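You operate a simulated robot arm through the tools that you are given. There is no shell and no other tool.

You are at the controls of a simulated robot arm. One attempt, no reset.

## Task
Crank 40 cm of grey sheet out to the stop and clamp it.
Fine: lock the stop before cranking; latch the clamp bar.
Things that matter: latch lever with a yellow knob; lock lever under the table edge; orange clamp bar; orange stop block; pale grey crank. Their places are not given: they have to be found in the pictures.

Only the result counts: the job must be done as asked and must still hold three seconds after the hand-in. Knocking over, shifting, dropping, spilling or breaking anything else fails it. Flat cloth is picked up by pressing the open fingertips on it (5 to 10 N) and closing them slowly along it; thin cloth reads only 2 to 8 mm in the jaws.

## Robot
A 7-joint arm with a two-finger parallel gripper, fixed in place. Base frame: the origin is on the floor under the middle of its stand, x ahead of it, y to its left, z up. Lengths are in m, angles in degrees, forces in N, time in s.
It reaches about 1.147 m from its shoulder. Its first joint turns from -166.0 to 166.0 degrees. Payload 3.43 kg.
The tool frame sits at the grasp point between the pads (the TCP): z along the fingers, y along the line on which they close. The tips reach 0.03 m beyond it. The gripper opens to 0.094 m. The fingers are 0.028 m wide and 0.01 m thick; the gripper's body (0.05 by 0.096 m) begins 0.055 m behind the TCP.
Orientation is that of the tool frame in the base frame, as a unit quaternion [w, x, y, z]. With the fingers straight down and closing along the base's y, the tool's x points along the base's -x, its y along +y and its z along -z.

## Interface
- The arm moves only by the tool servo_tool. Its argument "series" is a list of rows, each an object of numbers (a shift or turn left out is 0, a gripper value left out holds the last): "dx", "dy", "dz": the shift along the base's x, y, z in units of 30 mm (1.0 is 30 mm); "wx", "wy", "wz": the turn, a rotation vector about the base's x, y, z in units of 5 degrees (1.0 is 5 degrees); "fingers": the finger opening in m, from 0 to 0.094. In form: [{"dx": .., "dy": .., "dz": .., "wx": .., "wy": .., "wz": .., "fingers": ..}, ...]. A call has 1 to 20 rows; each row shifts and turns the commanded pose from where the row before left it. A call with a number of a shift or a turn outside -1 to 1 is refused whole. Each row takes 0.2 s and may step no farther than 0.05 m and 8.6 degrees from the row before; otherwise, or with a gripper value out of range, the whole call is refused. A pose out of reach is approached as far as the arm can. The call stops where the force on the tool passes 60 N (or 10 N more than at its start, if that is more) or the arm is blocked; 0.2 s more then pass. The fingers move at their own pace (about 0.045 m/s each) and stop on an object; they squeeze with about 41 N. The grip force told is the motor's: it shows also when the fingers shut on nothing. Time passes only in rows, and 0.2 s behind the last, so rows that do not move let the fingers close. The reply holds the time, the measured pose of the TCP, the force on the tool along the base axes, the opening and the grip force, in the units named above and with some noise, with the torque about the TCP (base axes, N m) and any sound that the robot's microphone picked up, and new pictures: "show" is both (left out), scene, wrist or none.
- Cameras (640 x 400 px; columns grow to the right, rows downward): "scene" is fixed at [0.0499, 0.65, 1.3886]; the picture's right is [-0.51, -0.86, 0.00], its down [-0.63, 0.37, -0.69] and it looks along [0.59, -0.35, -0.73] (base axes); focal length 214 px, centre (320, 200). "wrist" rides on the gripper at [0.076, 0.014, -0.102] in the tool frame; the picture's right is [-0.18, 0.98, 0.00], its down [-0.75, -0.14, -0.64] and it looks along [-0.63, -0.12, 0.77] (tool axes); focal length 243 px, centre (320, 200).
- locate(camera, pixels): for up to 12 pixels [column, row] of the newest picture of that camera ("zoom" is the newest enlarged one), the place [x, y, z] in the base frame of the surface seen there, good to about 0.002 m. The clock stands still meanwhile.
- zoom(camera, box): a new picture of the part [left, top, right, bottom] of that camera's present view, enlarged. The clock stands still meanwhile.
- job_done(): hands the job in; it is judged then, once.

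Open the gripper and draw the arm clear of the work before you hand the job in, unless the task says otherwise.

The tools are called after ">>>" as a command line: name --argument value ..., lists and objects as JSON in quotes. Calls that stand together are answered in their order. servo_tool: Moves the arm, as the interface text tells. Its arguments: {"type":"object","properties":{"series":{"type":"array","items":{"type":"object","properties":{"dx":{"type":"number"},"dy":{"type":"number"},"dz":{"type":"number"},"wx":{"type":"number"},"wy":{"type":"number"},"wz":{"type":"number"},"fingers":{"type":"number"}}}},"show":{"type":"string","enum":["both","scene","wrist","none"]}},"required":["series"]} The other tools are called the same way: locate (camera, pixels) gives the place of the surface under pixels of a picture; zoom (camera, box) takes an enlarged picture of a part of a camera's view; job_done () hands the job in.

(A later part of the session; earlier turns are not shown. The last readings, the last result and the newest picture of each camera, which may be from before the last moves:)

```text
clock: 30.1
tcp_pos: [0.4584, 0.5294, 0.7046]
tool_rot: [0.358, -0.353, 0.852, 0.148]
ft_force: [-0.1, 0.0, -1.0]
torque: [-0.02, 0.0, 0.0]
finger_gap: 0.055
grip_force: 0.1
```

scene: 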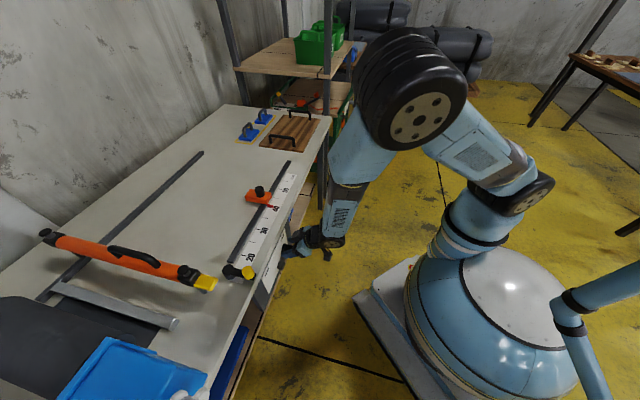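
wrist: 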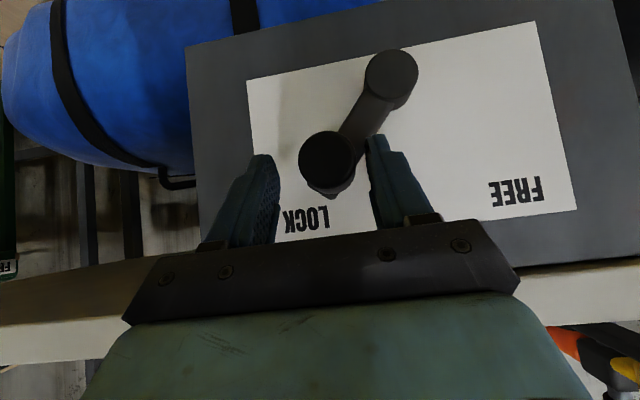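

The lever now leans to LOCK again (knob at 328,160). I measure it and check that the stop's pointer is still at 40.

>>> locate --camera "wrist" --pixels '[[328, 158], [395, 75]]'

>>> zoom --camera "scene" --box '[225, 165, 305, 265]'

>>> locate --camera "zoom" --pixels '[[362, 165], [350, 160], [340, 155]]'

```text
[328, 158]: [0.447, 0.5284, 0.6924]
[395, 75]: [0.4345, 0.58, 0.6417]
```

```text
4.00 times, centred on (265, 215) of scene
```

zoom: 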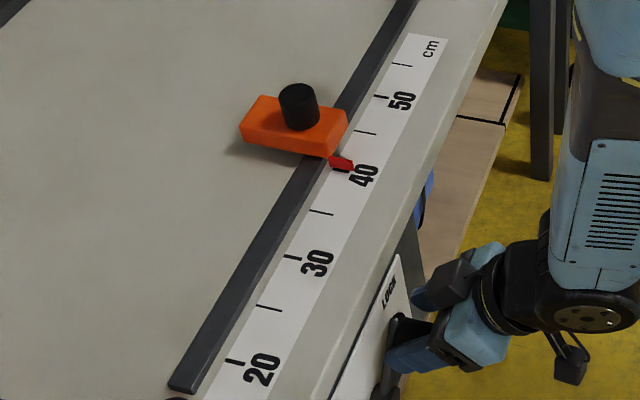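

```text
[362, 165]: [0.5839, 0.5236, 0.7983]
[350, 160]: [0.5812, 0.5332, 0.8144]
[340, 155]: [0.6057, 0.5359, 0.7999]
```

The lever is at LOCK and the pointer is at 40. I retract from the panel and bring the hand upright.

>>> servo_tool --series '[{"dx": -0.5, "dy": -0.5, "dz": 0.7}, {"dx": -0.5, "dy": -0.5, "dz": 0.7}, {"dx": -0.5, "dy": -0.5, "dz": 0.7}, {"dx": -0.4, "dy": -0.4, "dz": 0.6}, {"dz": 1, "wx": -0.707, "wy": 0.707}, {"dz": 1, "wx": -0.707, "wy": 0.707}, {"dz": 1, "wx": -0.707, "wy": 0.707}, {"dz": 1, "wx": -0.707, "wy": 0.707}, {"dz": 1, "wx": -0.707, "wy": 0.707}, {"dz": 1, "wx": -0.707, "wy": 0.707}, {"dz": 1, "wx": -0.707, "wy": 0.707}, {"dz": 1, "wx": -0.707, "wy": 0.707}, {"dz": 1, "wx": -0.707, "wy": 0.707}, {}]'

```text
clock: 33.1
tcp_pos: [0.4019, 0.4717, 1.0565]
tool_rot: [0.005, -0.384, 0.923, 0.003]
ft_force: [0.5, 0.5, -0.1]
torque: [0.01, 0.0, 0.0]
finger_gap: 0.0551
grip_force: 0.0
```

scene: 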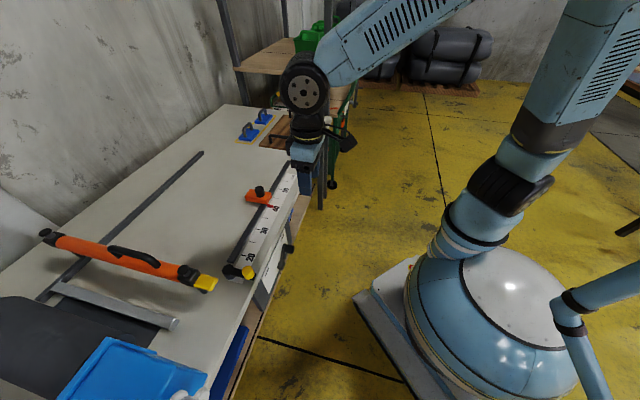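
wrist: 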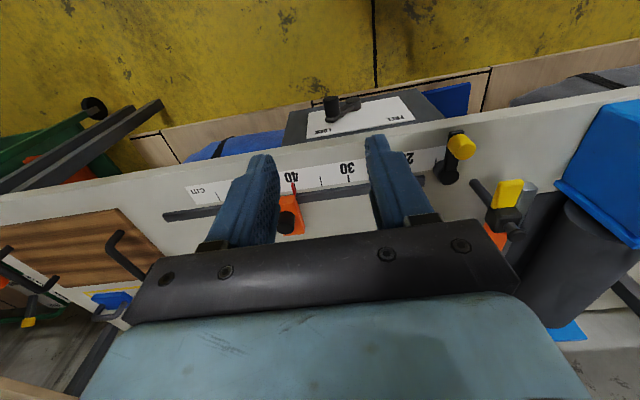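

The hand is upright and clear. I travel along the table toward the crank end to view the crank.

>>> servo_tool --series '[{"dx": -0.874, "dy": 0.476, "dz": 0.104}, {"dx": -0.874, "dy": 0.476, "dz": 0.104}, {"dx": -0.874, "dy": 0.476, "dz": 0.104}, {"dx": -0.874, "dy": 0.476, "dz": 0.104}, {"dx": -0.874, "dy": 0.476, "dz": 0.104}, {"dx": -0.874, "dy": 0.476, "dz": 0.104}, {"dx": -0.874, "dy": 0.476, "dz": 0.104}, {"dx": -0.874, "dy": 0.476, "dz": 0.104}, {"dx": -0.874, "dy": 0.476, "dz": 0.104}, {"dx": -0.874, "dy": 0.476, "dz": 0.104}, {"dx": -0.874, "dy": 0.476, "dz": 0.104}, {"dx": -0.874, "dy": 0.476, "dz": 0.104}, {"dx": -0.874, "dy": 0.476, "dz": 0.104}, {"dx": -0.874, "dy": 0.476, "dz": 0.104}, {}]'

```text
clock: 36.4
tcp_pos: [0.0353, 0.6705, 1.098]
tool_rot: [0.005, -0.383, 0.924, 0.002]
ft_force: [0.1, -0.2, 0.7]
torque: [-0.01, -0.01, -0.01]
finger_gap: 0.055
grip_force: 0.0
```

scene: 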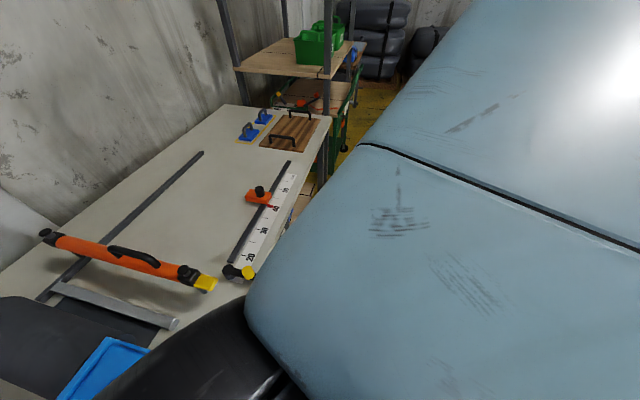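
wrist: 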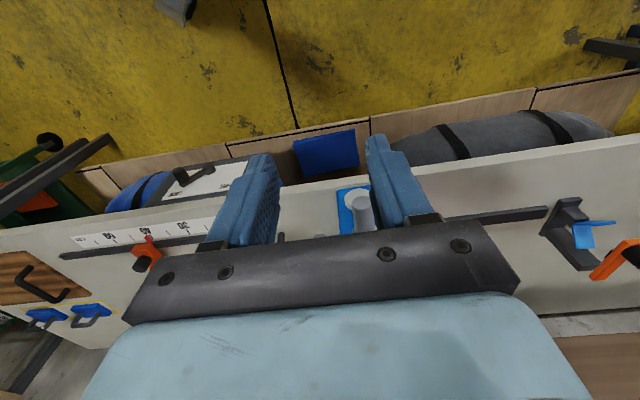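

The crank handle shows at (360,210), partly hidden by the hand. I pitch 30° and lower a bit to see it better.

>>> servo_tool --series '[{"dz": -0.55, "wx": 0.707, "wy": -0.707}, {"dz": -0.55, "wx": 0.707, "wy": -0.707}, {"dz": -0.55, "wx": 0.707, "wy": -0.707}, {"dz": -0.55, "wx": 0.707, "wy": -0.707}, {"dz": -0.55, "wx": 0.707, "wy": -0.707}, {"dz": -0.55, "wx": 0.707, "wy": -0.707}, {}]'

```text
clock: 38.0
tcp_pos: [0.0416, 0.672, 1.001]
tool_rot: [0.244, -0.366, 0.892, 0.1]
ft_force: [-0.6, -0.1, 0.0]
torque: [0.0, -0.01, 0.0]
finger_gap: 0.055
grip_force: 0.0
```

scene: 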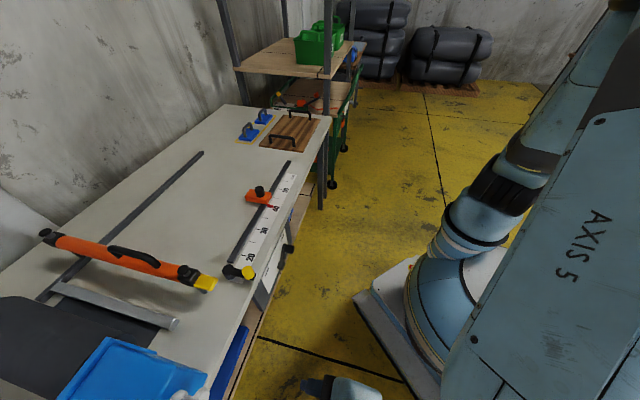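
wrist: 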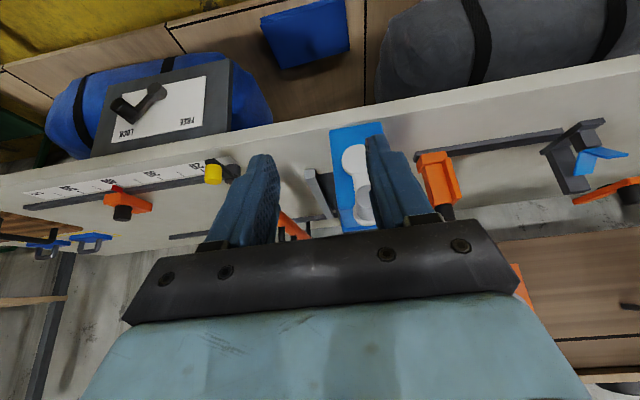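

The crank (350,190) hides behind the right finger. I raise the hand and shift it slightly so the crank comes clear.

>>> servo_tool --series '[{"dz": 0.9, "dx": 0.6, "dy": -0.6}, {"dz": 0.9, "dx": 0.6, "dy": -0.6}, {}]' --show "wrist"

>>> zoom --camera "wrist" --box '[300, 40, 480, 240]'

```text
clock: 38.8
tcp_pos: [0.0711, 0.6341, 1.0534]
tool_rot: [0.244, -0.371, 0.89, 0.101]
ft_force: [-0.7, 0.6, 0.7]
torque: [-0.03, 0.01, -0.02]
finger_gap: 0.0548
grip_force: 0.0
```

wrist: 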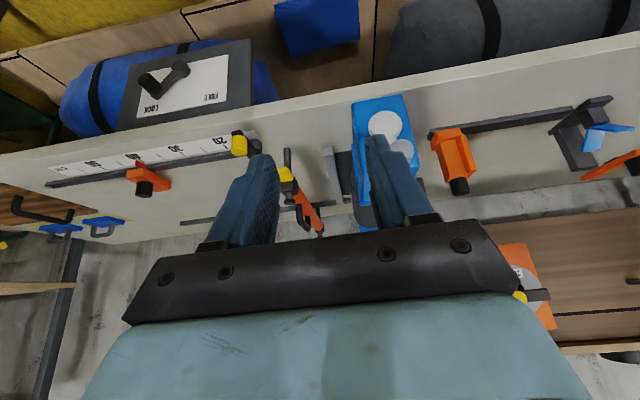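

```text
2.00 times, centred on (390, 140) of wrist
```

zoom: 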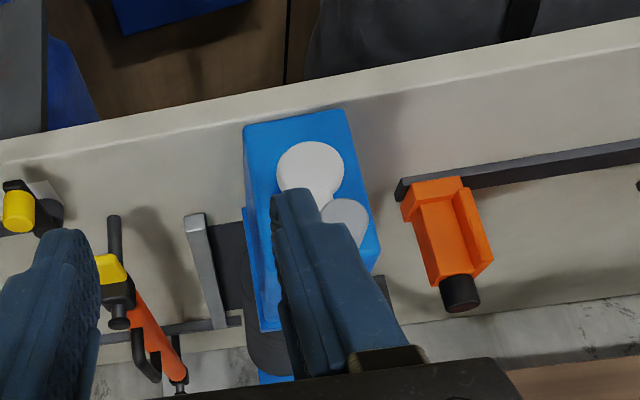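

I measure the crank's hub and handle from this zoom.

>>> locate --camera "zoom" --pixels '[[300, 155], [310, 165], [330, 170], [340, 160], [345, 220], [355, 215], [352, 235], [270, 135], [330, 118], [370, 250], [300, 130], [368, 225]]'

```text
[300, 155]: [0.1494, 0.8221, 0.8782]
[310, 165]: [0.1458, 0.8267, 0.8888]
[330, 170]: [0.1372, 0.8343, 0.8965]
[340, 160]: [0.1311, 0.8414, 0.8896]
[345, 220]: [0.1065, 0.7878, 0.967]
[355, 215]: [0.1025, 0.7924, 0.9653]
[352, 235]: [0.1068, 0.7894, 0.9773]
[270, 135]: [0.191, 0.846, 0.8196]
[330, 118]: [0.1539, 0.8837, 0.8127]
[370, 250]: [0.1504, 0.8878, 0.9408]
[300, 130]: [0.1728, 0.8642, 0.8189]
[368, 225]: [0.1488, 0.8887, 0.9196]
```

The handle's end face is near (0.105,0.789,0.970) and the hub near (0.142,0.830,0.888). The finger still hides part, so I close the fingers and shift a little for a clear view.

>>> servo_tool --series '[{"fingers": 0.0, "dx": 0.4, "dy": -0.4}, {"fingers": 0.0}, {"fingers": 0.0}]' --show "wrist"

>>> zoom --camera "wrist" --box '[340, 80, 480, 180]'

```text
clock: 39.5
tcp_pos: [0.0825, 0.6215, 1.0538]
tool_rot: [0.244, -0.37, 0.891, 0.101]
ft_force: [-0.2, 0.9, -0.9]
torque: [-0.04, 0.02, -0.02]
finger_gap: 0.0001
grip_force: 12.4
```

wrist: 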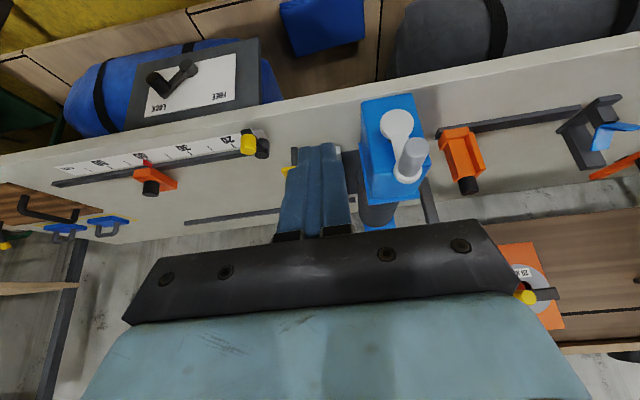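

```text
4.00 times, centred on (410, 130) of wrist
```

zoom: 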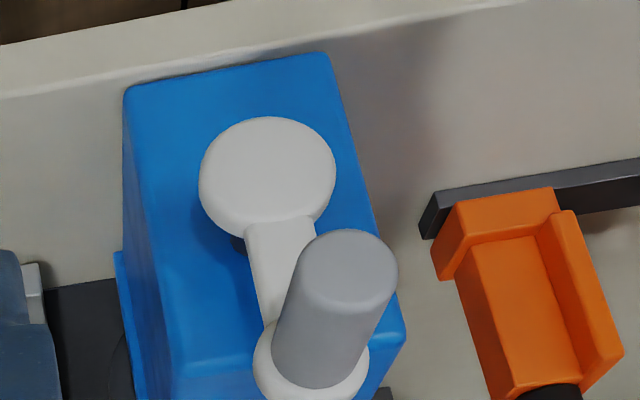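

Now the whole crank is visible: hub disc centred at zoom (268,172), handle end face at (350,268), foot of the handle at (312,375). I measure these.

>>> locate --camera "zoom" --pixels '[[268, 170], [205, 170], [330, 170], [268, 120], [268, 212], [350, 268], [310, 265], [392, 268], [350, 235], [275, 370], [345, 385], [335, 330]]'

```text
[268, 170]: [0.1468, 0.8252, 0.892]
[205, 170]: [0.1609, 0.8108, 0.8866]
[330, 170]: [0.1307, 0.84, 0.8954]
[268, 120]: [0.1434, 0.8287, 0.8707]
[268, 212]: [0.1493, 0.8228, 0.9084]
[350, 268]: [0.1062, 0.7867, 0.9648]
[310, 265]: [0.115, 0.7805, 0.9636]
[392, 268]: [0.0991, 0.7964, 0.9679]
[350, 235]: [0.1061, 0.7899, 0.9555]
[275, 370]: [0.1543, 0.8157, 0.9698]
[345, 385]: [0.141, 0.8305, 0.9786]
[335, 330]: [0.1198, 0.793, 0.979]
```

Hub centre is u≈-0.480, z≈0.890; the handle is directly above it at z≈0.966, running from v=0.687 to 0.632 with 12 mm radius. I open the fingers and line up above the handle.

>>> servo_tool --series '[{"fingers": 0.065, "dz": 0.2}, {"dx": 0.03, "dy": 0.96}, {"dx": 0.03, "dy": 0.96}, {"dx": 0.03, "dy": 0.97}, {"dx": 0.03, "dy": 0.97}, {"dx": 0.03, "dy": 0.97}, {}]'

```text
clock: 41.1
tcp_pos: [0.0858, 0.77, 1.0629]
tool_rot: [0.244, -0.37, 0.891, 0.101]
ft_force: [-0.5, 0.1, -0.1]
torque: [0.0, 0.02, 0.01]
finger_gap: 0.0649
grip_force: 0.0
```

scene: 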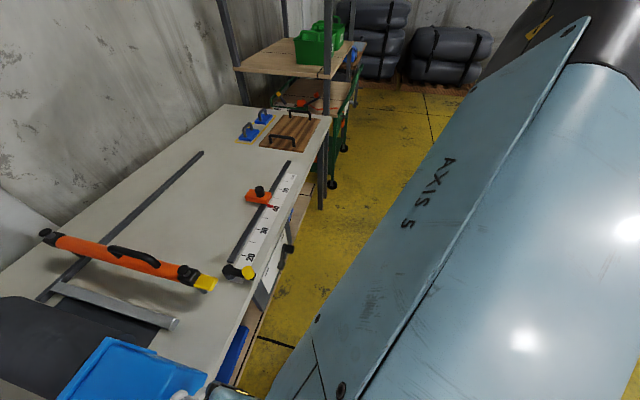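
wrist: 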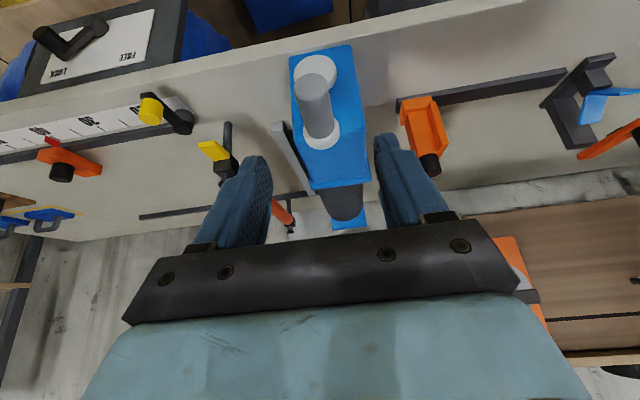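

The handle (315,105) lines up between the fingers. I go down along the tool axis onto it.

>>> servo_tool --series '[{"dx": 0.27, "dy": 0.236, "dz": -0.79}, {"dx": 0.27, "dy": 0.236, "dz": -0.79}, {"dx": 0.27, "dy": 0.236, "dz": -0.79}, {"dx": 0.27, "dy": 0.236, "dz": -0.79}, {}]'

>>> zoom --camera "wrist" --box '[220, 80, 420, 240]'

```text
clock: 42.4
tcp_pos: [0.1199, 0.7961, 0.9675]
tool_rot: [0.244, -0.37, 0.891, 0.101]
ft_force: [0.8, 0.1, 0.5]
torque: [0.02, 0.0, 0.02]
finger_gap: 0.0649
grip_force: 0.1
```

scene: 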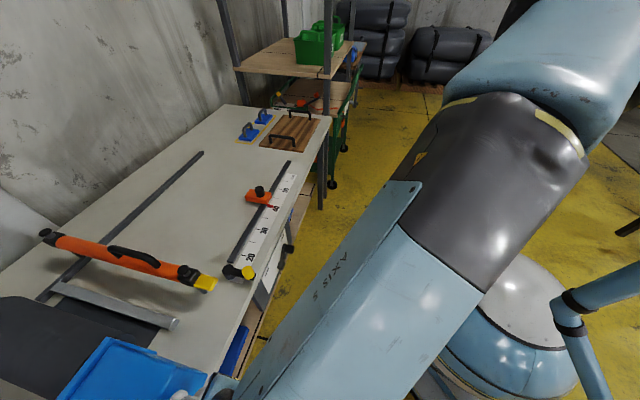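
wrist: 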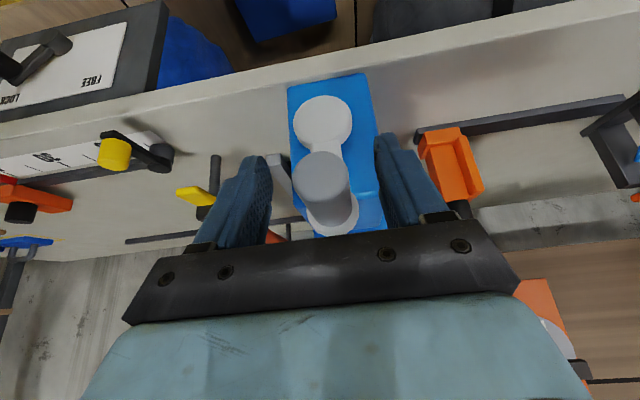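

```text
2.50 times, centred on (320, 160) of wrist
```

zoom: 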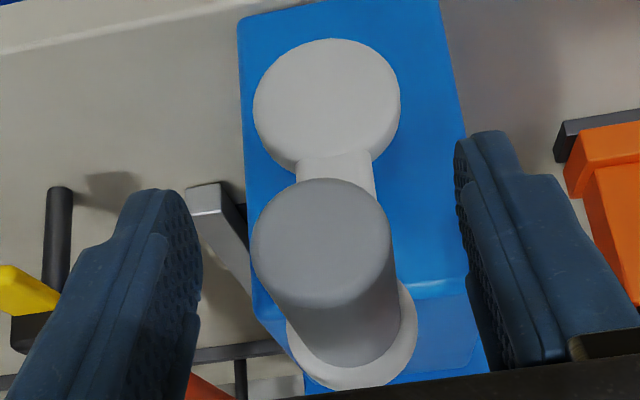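

The handle (zoom 320,250) is between the pads. I close on it.

>>> servo_tool --series '[{"fingers": 0.0}, {"fingers": 0.0}, {"fingers": 0.0}, {"fingers": 0.0}]'

>>> zoom --camera "scene" --box '[0, 240, 220, 400]'

```text
clock: 43.4
tcp_pos: [0.1177, 0.7964, 0.9656]
tool_rot: [0.244, -0.37, 0.891, 0.101]
ft_force: [-0.3, 0.8, 1.0]
torque: [0.08, 0.02, -0.02]
finger_gap: 0.032
grip_force: 45.5
```

scene: 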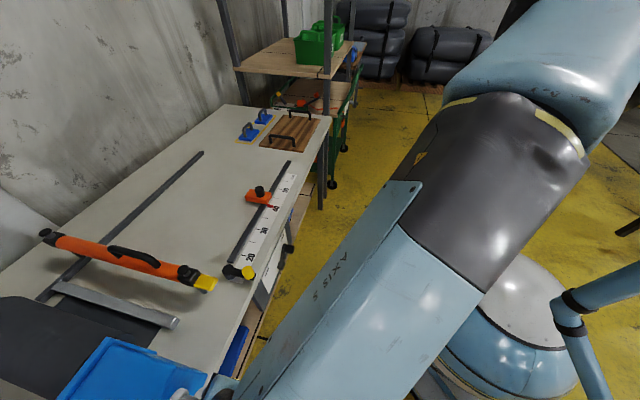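
wrist: 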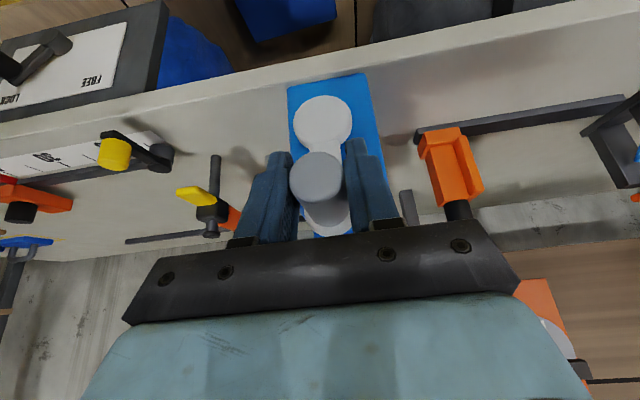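

```text
2.50 times, centred on (110, 320) of scene
```

zoom: 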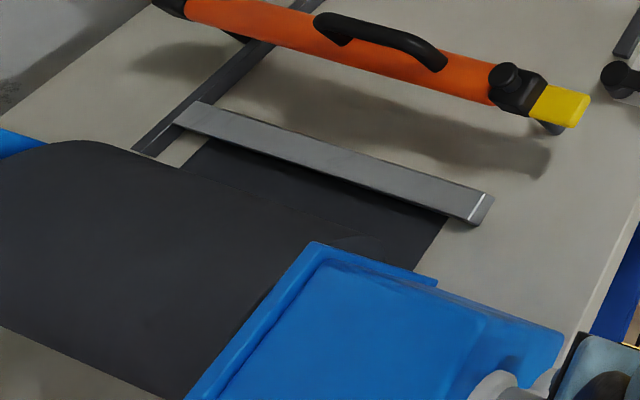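

The handle is gripped (gap 0.032) and the pale batten on the sheet's leading edge is at zoom (330,160). I try 40° clockwise (seen from the robot) and watch the batten and the force.

>>> servo_tool --series '[{"dx": 0.305, "dy": -0.305, "dz": -0.038}, {"dx": 0.296, "dy": -0.296, "dz": -0.112}, {"dx": 0.277, "dy": -0.277, "dz": -0.183}, {"dx": 0.251, "dy": -0.251, "dz": -0.248}]'

>>> zoom --camera "scene" --box '[0, 240, 220, 400]'

```text
clock: 44.4
tcp_pos: [0.1544, 0.7615, 0.9483]
tool_rot: [0.244, -0.37, 0.891, 0.101]
ft_force: [-1.9, 11.0, 4.2]
torque: [0.38, 0.61, 0.04]
finger_gap: 0.0319
grip_force: 44.8
```

scene: 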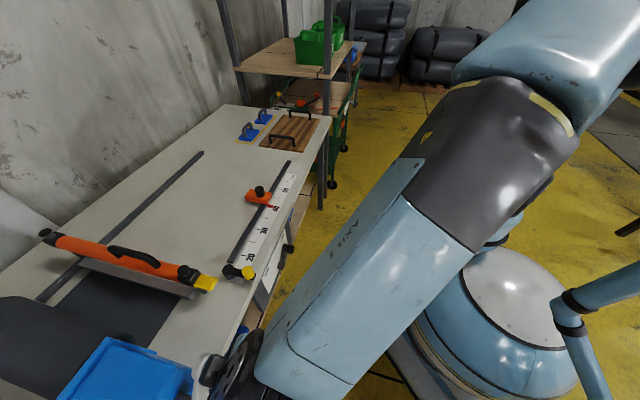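
wrist: 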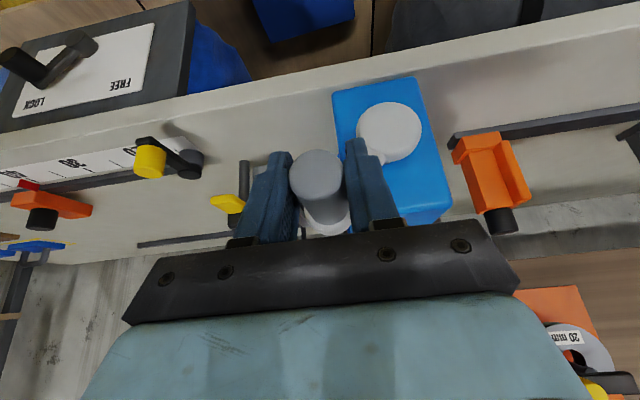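

```text
2.50 times, centred on (110, 320) of scene
```

zoom: 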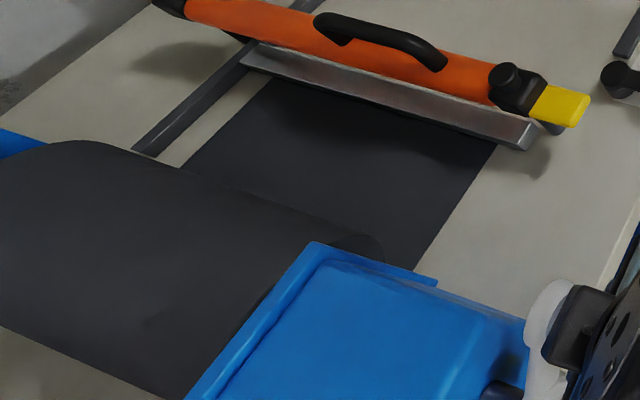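

Clockwise feeds the sheet out: the batten moved noticeably forward under the raised clamp bar. I measure how far it has come.

>>> locate --camera "zoom" --pixels '[[532, 130], [520, 125], [500, 140], [535, 145], [490, 120], [400, 180], [250, 65]]'

```text
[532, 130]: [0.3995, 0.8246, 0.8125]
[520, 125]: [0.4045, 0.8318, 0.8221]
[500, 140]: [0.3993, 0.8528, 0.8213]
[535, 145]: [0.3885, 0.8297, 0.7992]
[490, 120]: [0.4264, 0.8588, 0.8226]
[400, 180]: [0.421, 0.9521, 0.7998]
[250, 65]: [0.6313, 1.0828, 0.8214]
```

The batten's front is at about 6.7 cm after 40°, so roughly 200° more is needed. I continue clockwise to about 113°.

>>> servo_tool --series '[{"dx": 0.254, "dy": -0.254, "dz": -0.385}, {"dx": 0.192, "dy": -0.192, "dz": -0.451}, {"dx": 0.121, "dy": -0.121, "dz": -0.497}, {"dx": 0.045, "dy": -0.045, "dz": -0.522}, {"dx": -0.032, "dy": 0.032, "dz": -0.524}, {"dx": -0.109, "dy": 0.109, "dz": -0.503}]'

>>> zoom --camera "scene" --box '[60, 180, 280, 340]'

```text
clock: 45.8
tcp_pos: [0.1681, 0.7472, 0.8624]
tool_rot: [0.245, -0.37, 0.891, 0.099]
ft_force: [-10.4, 6.2, 3.8]
torque: [0.36, -0.41, 0.37]
finger_gap: 0.032
grip_force: 44.7
```

scene: 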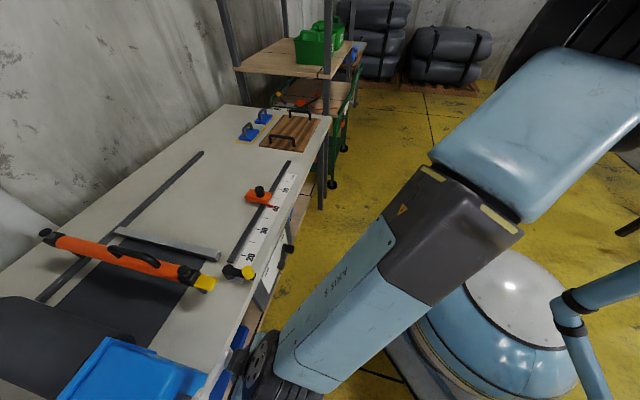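
wrist: 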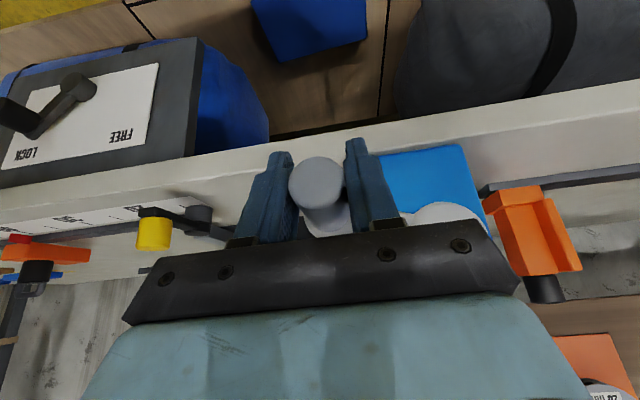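

```text
2.50 times, centred on (170, 260) of scene
```

zoom: 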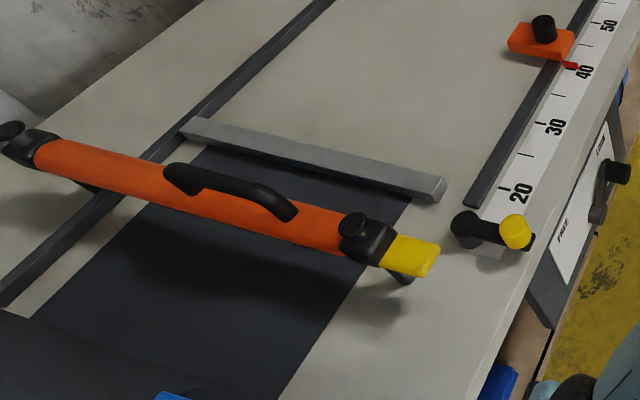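

The batten is near 18 cm at about 112° and forces are low. I continue clockwise through the bottom to about 197°.

>>> servo_tool --series '[{"dx": -0.18, "dy": 0.18, "dz": -0.46}, {"dx": -0.244, "dy": 0.244, "dz": -0.397}, {"dx": -0.297, "dy": 0.297, "dz": -0.317}, {"dx": -0.337, "dy": 0.337, "dz": -0.222}, {"dx": -0.362, "dy": 0.362, "dz": -0.118}, {"dx": -0.372, "dy": 0.372, "dz": -0.009}, {"dx": -0.365, "dy": 0.365, "dz": 0.1}]'

>>> zoom --camera "scene" --box '[100, 150, 320, 310]'

```text
clock: 47.4
tcp_pos: [0.1036, 0.8125, 0.8185]
tool_rot: [0.244, -0.37, 0.891, 0.101]
ft_force: [5.2, -10.7, -1.2]
torque: [0.84, 0.05, 0.27]
finger_gap: 0.0317
grip_force: 45.8
```

scene: 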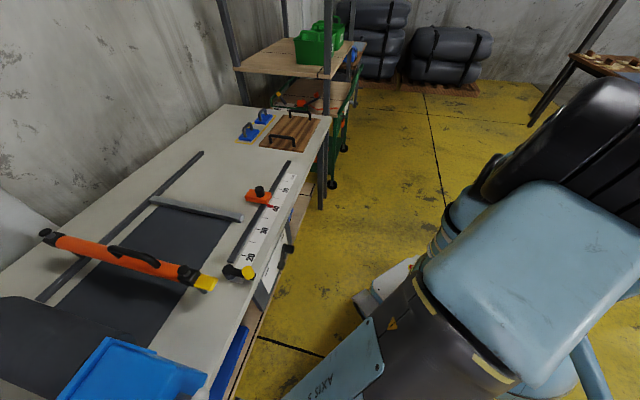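
wrist: 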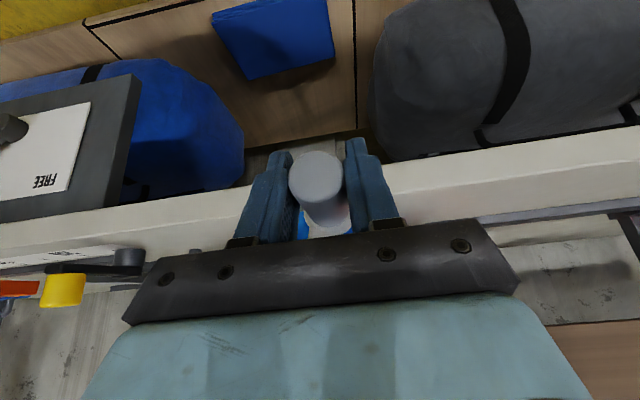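

```text
2.50 times, centred on (210, 230) of scene
```

zoom: 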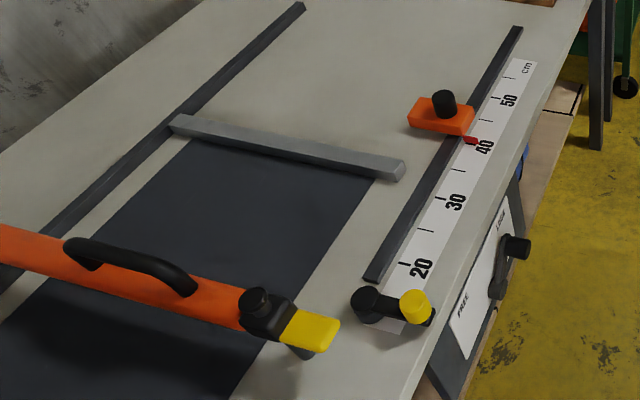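

The batten is around 31–33 cm, nearing the stop. I measure its front edge before going on in smaller steps.

>>> locate --camera "zoom" --pixels '[[398, 170], [403, 162], [390, 158], [300, 140], [408, 132], [440, 130]]'

```text
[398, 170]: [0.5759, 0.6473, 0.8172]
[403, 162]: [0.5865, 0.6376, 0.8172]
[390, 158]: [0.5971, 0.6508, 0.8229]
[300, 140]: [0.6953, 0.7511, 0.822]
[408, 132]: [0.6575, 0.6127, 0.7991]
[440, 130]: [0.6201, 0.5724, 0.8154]
```

The batten front is at about 33.2 cm, so about 41° remains. I continue to about 235° in 8° steps.

>>> servo_tool --series '[{"dx": -0.232, "dy": 0.232, "dz": 0.126}, {"dx": -0.217, "dy": 0.217, "dz": 0.17}, {"dx": -0.198, "dy": 0.198, "dz": 0.211}, {"dx": -0.175, "dy": 0.175, "dz": 0.248}, {"dx": -0.115, "dy": 0.115, "dz": 0.208}]'

>>> zoom --camera "scene" --box '[180, 150, 320, 270]'

```text
clock: 48.5
tcp_pos: [0.076, 0.8418, 0.8487]
tool_rot: [0.244, -0.369, 0.891, 0.102]
ft_force: [5.4, -8.8, -1.2]
torque: [0.24, 0.22, -0.02]
finger_gap: 0.032
grip_force: 45.2
```

scene: 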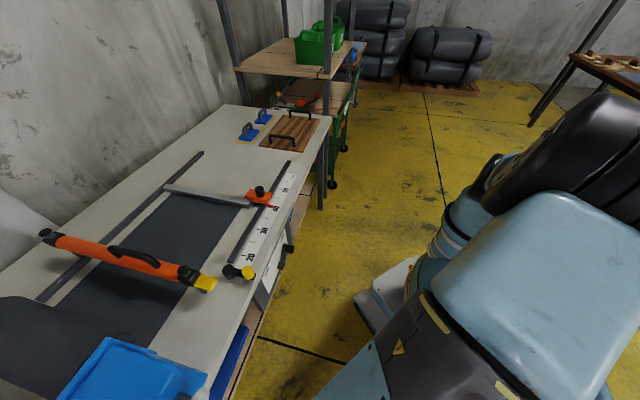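
wrist: 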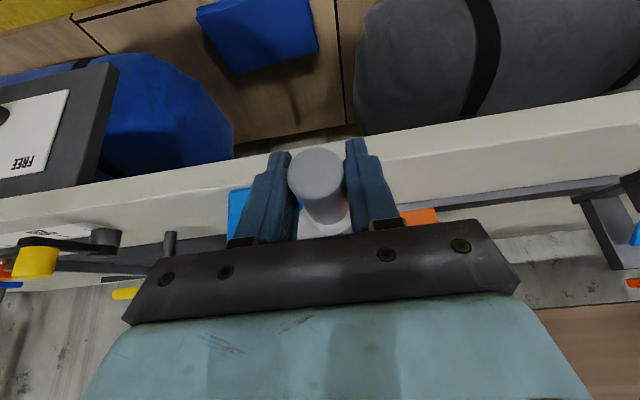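

```text
3.33 times, centred on (250, 210) of scene
```

zoom: 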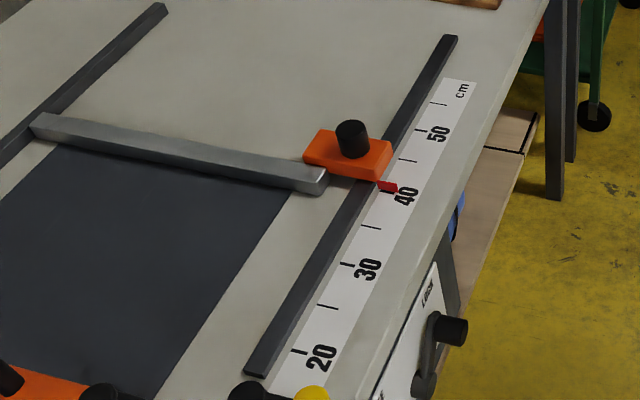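

The batten is almost at the stop block (zoom 325,180). I measure the remaining gap.

>>> locate --camera "zoom" --pixels '[[326, 176], [318, 178], [300, 166], [322, 190], [388, 187], [372, 180], [310, 158]]'

>>> zoom --camera "scene" --box '[230, 175, 290, 220]'

```text
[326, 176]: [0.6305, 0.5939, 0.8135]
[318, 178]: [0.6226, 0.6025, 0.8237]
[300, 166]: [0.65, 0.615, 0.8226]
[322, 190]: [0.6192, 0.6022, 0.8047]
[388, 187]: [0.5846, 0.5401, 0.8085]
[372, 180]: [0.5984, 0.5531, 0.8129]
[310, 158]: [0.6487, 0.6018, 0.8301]
```

```text
8.89 times, centred on (260, 198) of scene
```

zoom: 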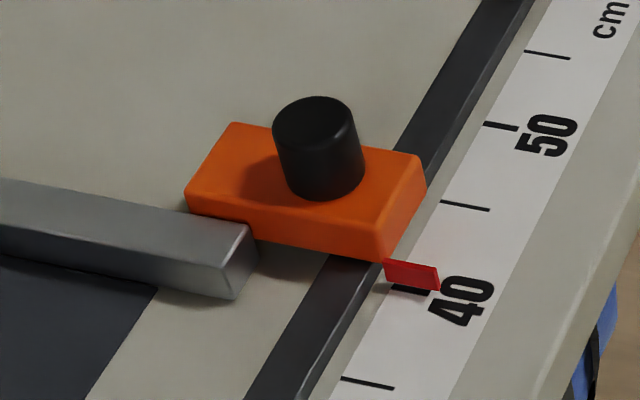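

About 5–7 mm remains to the stop face. I crank on in 3° steps and watch for the force rise at contact.

>>> servo_tool --series '[{"dx": -0.051, "dy": 0.051, "dz": 0.11}, {"dx": -0.05, "dy": 0.05, "dz": 0.111}, {}]' --show "scene"

>>> zoom --camera "scene" --box '[230, 175, 290, 220]'

```text
clock: 49.4
tcp_pos: [0.0758, 0.8426, 0.8525]
tool_rot: [0.243, -0.369, 0.892, 0.098]
ft_force: [24.2, -13.4, -30.9]
torque: [0.13, -0.31, 0.2]
finger_gap: 0.0322
grip_force: 45.3
```

scene: 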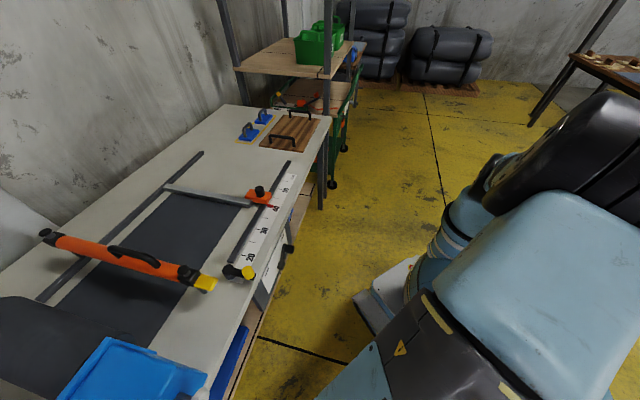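

```text
8.89 times, centred on (260, 198) of scene
```

zoom: 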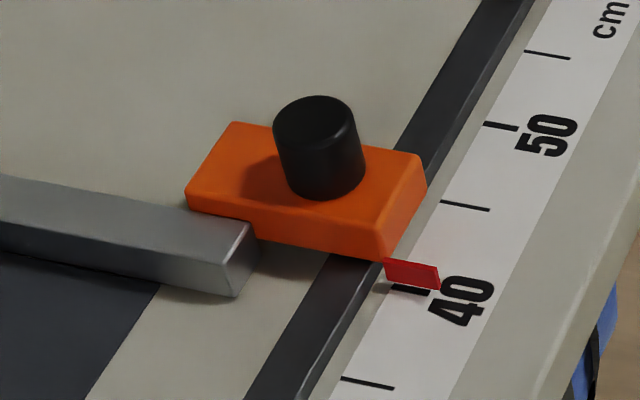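

The force rose to about 40 N against cranking and the batten (zoom 240,250) touches the stop face, with the pointer still at 40. I open the fingers and check nothing springs back.

>>> servo_tool --series '[{"fingers": 0.07}, {"fingers": 0.07}, {"fingers": 0.07}]'

>>> zoom --camera "scene" --box '[230, 175, 290, 220]'

```text
clock: 50.1
tcp_pos: [0.0716, 0.844, 0.8561]
tool_rot: [0.243, -0.37, 0.891, 0.102]
ft_force: [0.6, -0.1, -0.1]
torque: [0.0, -0.03, -0.02]
finger_gap: 0.0702
grip_force: 0.2
```

scene: 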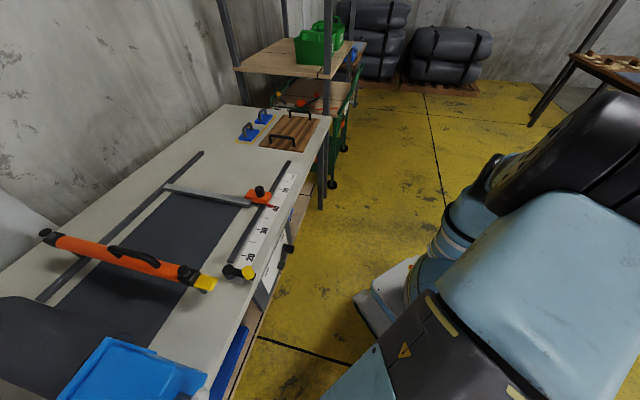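
wrist: 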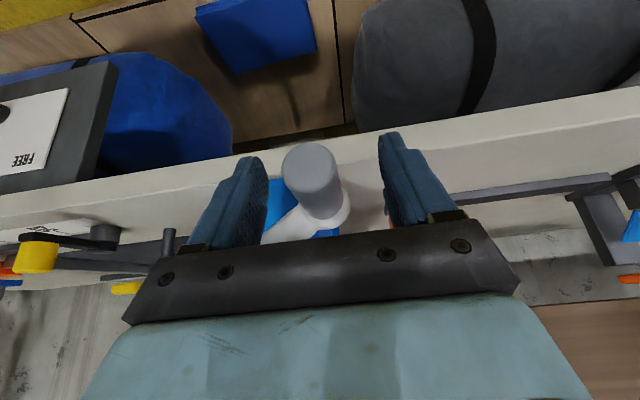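

```text
8.89 times, centred on (260, 198) of scene
```

zoom: 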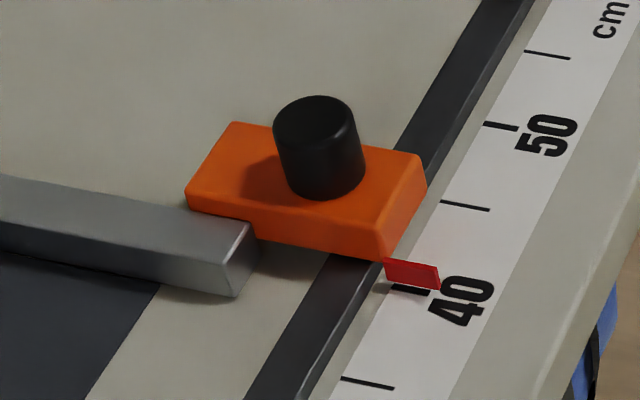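

The sheet holds at 40. Before leaving the crank I measure points on the clamp bar, its handle, and the latch in the scene view.

>>> zoom --camera "scene" --box '[20, 200, 280, 330]'

>>> locate --camera "scene" --pixels '[[45, 233], [57, 238], [85, 248], [115, 247], [135, 253], [157, 265], [170, 270], [187, 270], [205, 284], [203, 291], [196, 278], [110, 258]]'

```text
2.46 times, centred on (150, 265) of scene
```

zoom: 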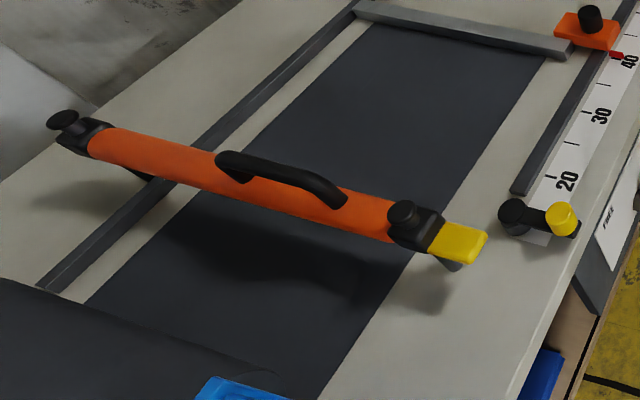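

```text
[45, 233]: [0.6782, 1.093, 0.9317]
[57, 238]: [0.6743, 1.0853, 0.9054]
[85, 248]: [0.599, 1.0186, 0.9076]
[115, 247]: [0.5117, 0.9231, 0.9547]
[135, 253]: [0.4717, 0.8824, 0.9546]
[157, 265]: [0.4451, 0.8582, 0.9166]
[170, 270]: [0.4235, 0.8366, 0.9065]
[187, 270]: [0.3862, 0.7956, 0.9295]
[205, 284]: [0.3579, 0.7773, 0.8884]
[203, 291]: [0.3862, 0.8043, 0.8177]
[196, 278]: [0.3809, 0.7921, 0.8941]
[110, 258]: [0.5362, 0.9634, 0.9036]
```

The bar is level at z≈0.906 on two posts, with its handle around (0.49,0.90,0.955) and the tongue at z≈0.888. I retract from the crank along the tool axis and rise.

>>> servo_tool --series '[{"dx": -0.354, "dy": -0.354, "dz": 0.6}, {"dx": -0.354, "dy": -0.354, "dz": 0.866}, {"dx": -0.354, "dy": -0.354, "dz": 0.866}, {"dx": -0.354, "dy": -0.354, "dz": 0.866}, {"dz": 1}, {"dz": 1}, {"dz": 1}, {"dz": 1}, {"dz": 1}, {}]'

```text
clock: 52.5
tcp_pos: [0.0597, 0.8091, 1.0762]
tool_rot: [0.244, -0.357, 0.898, 0.08]
ft_force: [-0.6, -0.2, -0.6]
torque: [0.0, 0.01, -0.01]
finger_gap: 0.07
grip_force: 0.0
stopped in row 10: the arm was blocked; the commanded pose is now the measured one
```

scene: 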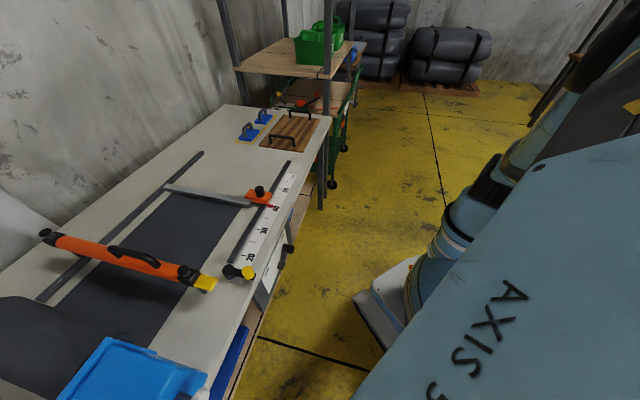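
wrist: 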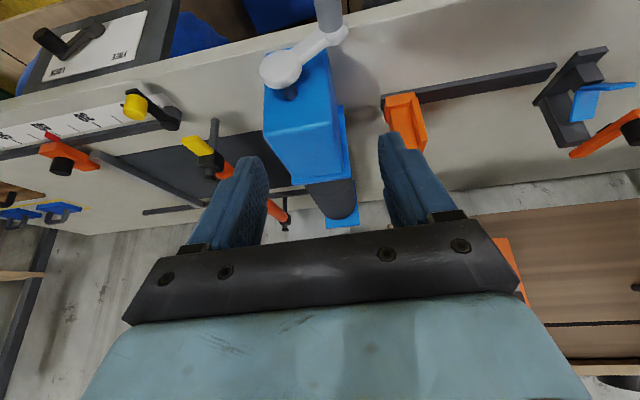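

The arm met a joint limit at the end of the rise, but nothing was touched. I move across toward a point above the bar's handle, correcting the small yaw.

>>> servo_tool --series '[{"dx": 0.95, "dy": 0.144, "wx": 0.03, "wy": 0.02, "wz": 0.042}, {"dx": 0.95, "dy": 0.144, "wx": 0.03, "wy": 0.02, "wz": 0.042}, {"dx": 0.95, "dy": 0.144, "wx": 0.03, "wy": 0.02, "wz": 0.042}, {"dx": 0.95, "dy": 0.144, "wx": 0.03, "wy": 0.02, "wz": 0.042}, {"dx": 0.95, "dy": 0.144, "wx": 0.03, "wy": 0.02, "wz": 0.042}, {"dx": 0.95, "dy": 0.144, "wx": 0.03, "wy": 0.02, "wz": 0.042}, {"dx": 0.95, "dy": 0.144, "wx": 0.03, "wy": 0.02, "wz": 0.042}, {"dx": 0.95, "dy": 0.144, "wx": 0.03, "wy": 0.02, "wz": 0.042}, {"dx": 0.95, "dy": 0.144, "wx": 0.03, "wy": 0.02, "wz": 0.042}, {"dx": 0.95, "dy": 0.144, "wx": 0.03, "wy": 0.02, "wz": 0.042}, {"dx": 0.95, "dy": 0.144}, {"dx": 0.95, "dy": 0.144}, {"dx": 0.95, "dy": 0.144}, {"dx": 0.95, "dy": 0.144}, {}]'

```text
clock: 55.8
tcp_pos: [0.4516, 0.868, 1.0855]
tool_rot: [0.24, -0.372, 0.89, 0.108]
ft_force: [0.0, -0.3, 0.5]
torque: [-0.01, 0.04, -0.01]
finger_gap: 0.0703
grip_force: 0.0
```

scene: 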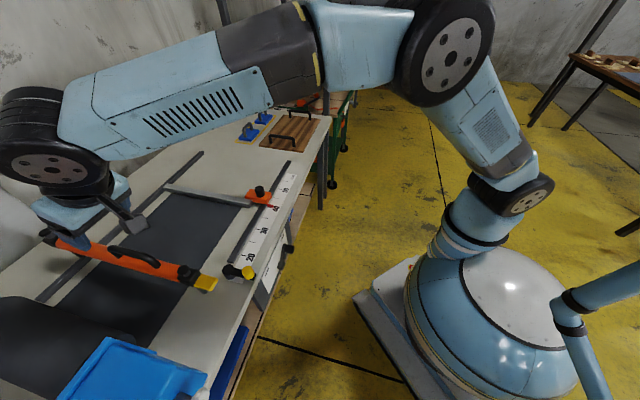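
wrist: 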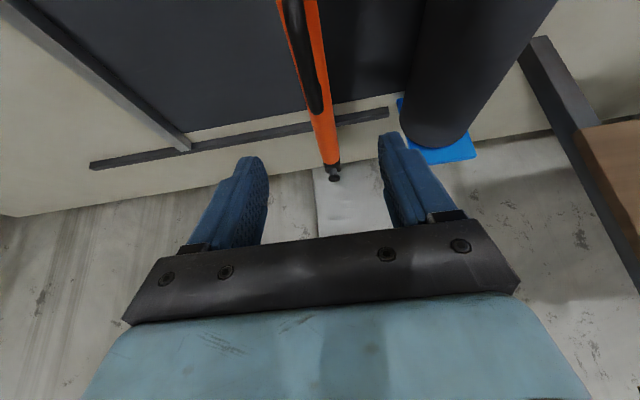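

The bar runs down the wrist view at (315,90), with its handle at (305,55). I measure the handle and bar ends.

>>> locate --camera "wrist" --pixels '[[300, 20], [290, 5], [310, 70], [316, 105], [322, 130], [332, 160], [335, 178], [303, 40], [325, 90], [290, 30]]'

>>> zoom --camera "wrist" --box '[240, 0, 400, 200]'

```text
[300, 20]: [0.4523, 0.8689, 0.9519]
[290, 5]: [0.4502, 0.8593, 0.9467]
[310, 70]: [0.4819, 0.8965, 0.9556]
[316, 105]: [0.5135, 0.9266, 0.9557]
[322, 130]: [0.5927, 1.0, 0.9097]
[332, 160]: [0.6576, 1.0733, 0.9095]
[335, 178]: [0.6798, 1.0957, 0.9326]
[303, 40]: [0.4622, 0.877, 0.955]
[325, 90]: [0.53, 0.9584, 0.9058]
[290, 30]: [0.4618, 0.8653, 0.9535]
```

```text
2.00 times, centred on (320, 100) of wrist
```

zoom: 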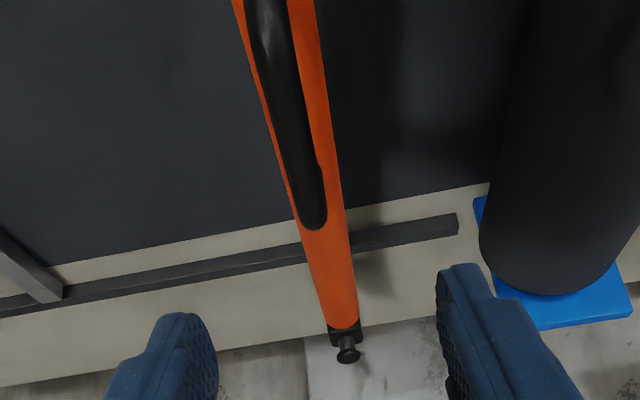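

The handle's flat top spans v≈0.93–1.02 at z 0.955, u≈-0.293. I descend so the fingers straddle its middle.

>>> servo_tool --series '[{"dx": 0.205, "dy": 0.191, "dz": -0.89, "fingers": 0.06}, {"dx": 0.205, "dy": 0.191, "dz": -0.89}, {"dx": 0.205, "dy": 0.191, "dz": -0.89}, {"dx": 0.205, "dy": 0.191, "dz": -0.89}, {"dx": 0.205, "dy": 0.191, "dz": -0.89}, {}]'

>>> zoom --camera "wrist" --box '[220, 80, 420, 240]'

```text
clock: 57.1
tcp_pos: [0.483, 0.894, 0.9551]
tool_rot: [0.239, -0.372, 0.89, 0.107]
ft_force: [-0.6, -0.8, -0.5]
torque: [-0.02, 0.01, -0.01]
finger_gap: 0.06
grip_force: 0.0
```

scene: 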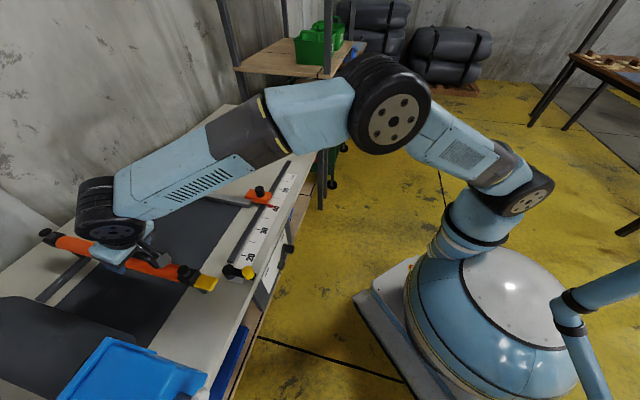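
wrist: 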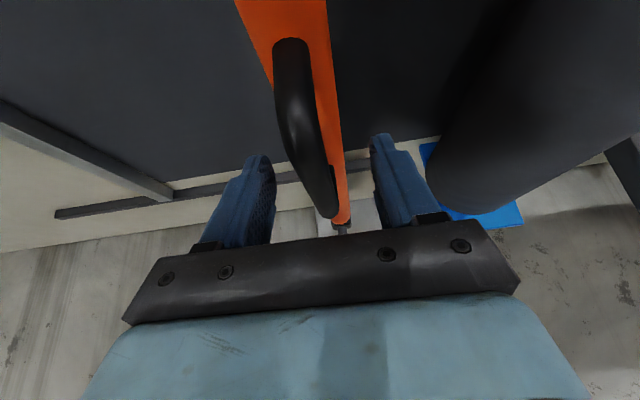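

```text
2.50 times, centred on (320, 160) of wrist
```

zoom: 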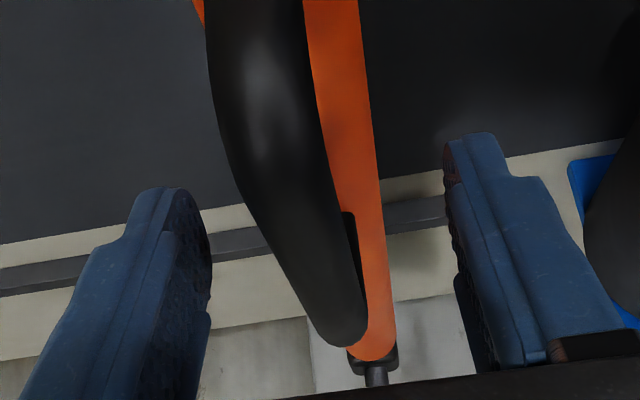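

The handle lies between the pads. I lower 5 mm and close on it.

>>> servo_tool --series '[{"dz": -0.2}, {"fingers": 0.0}, {"fingers": 0.0}, {"fingers": 0.0}, {"fingers": 0.0}]'

```text
clock: 58.4
tcp_pos: [0.4843, 0.8932, 0.9483]
tool_rot: [0.24, -0.372, 0.89, 0.107]
ft_force: [5.2, -10.9, -0.2]
torque: [-0.1, 0.09, 0.16]
finger_gap: 0.0199
grip_force: 43.5
```

scene: 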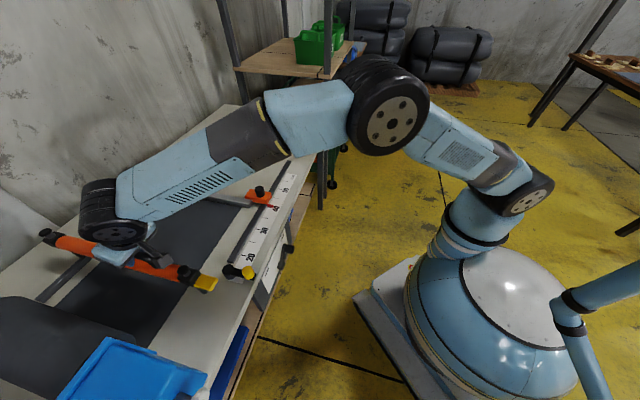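
wrist: 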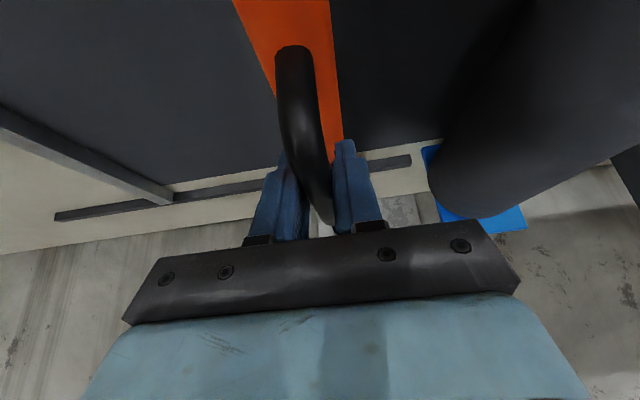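

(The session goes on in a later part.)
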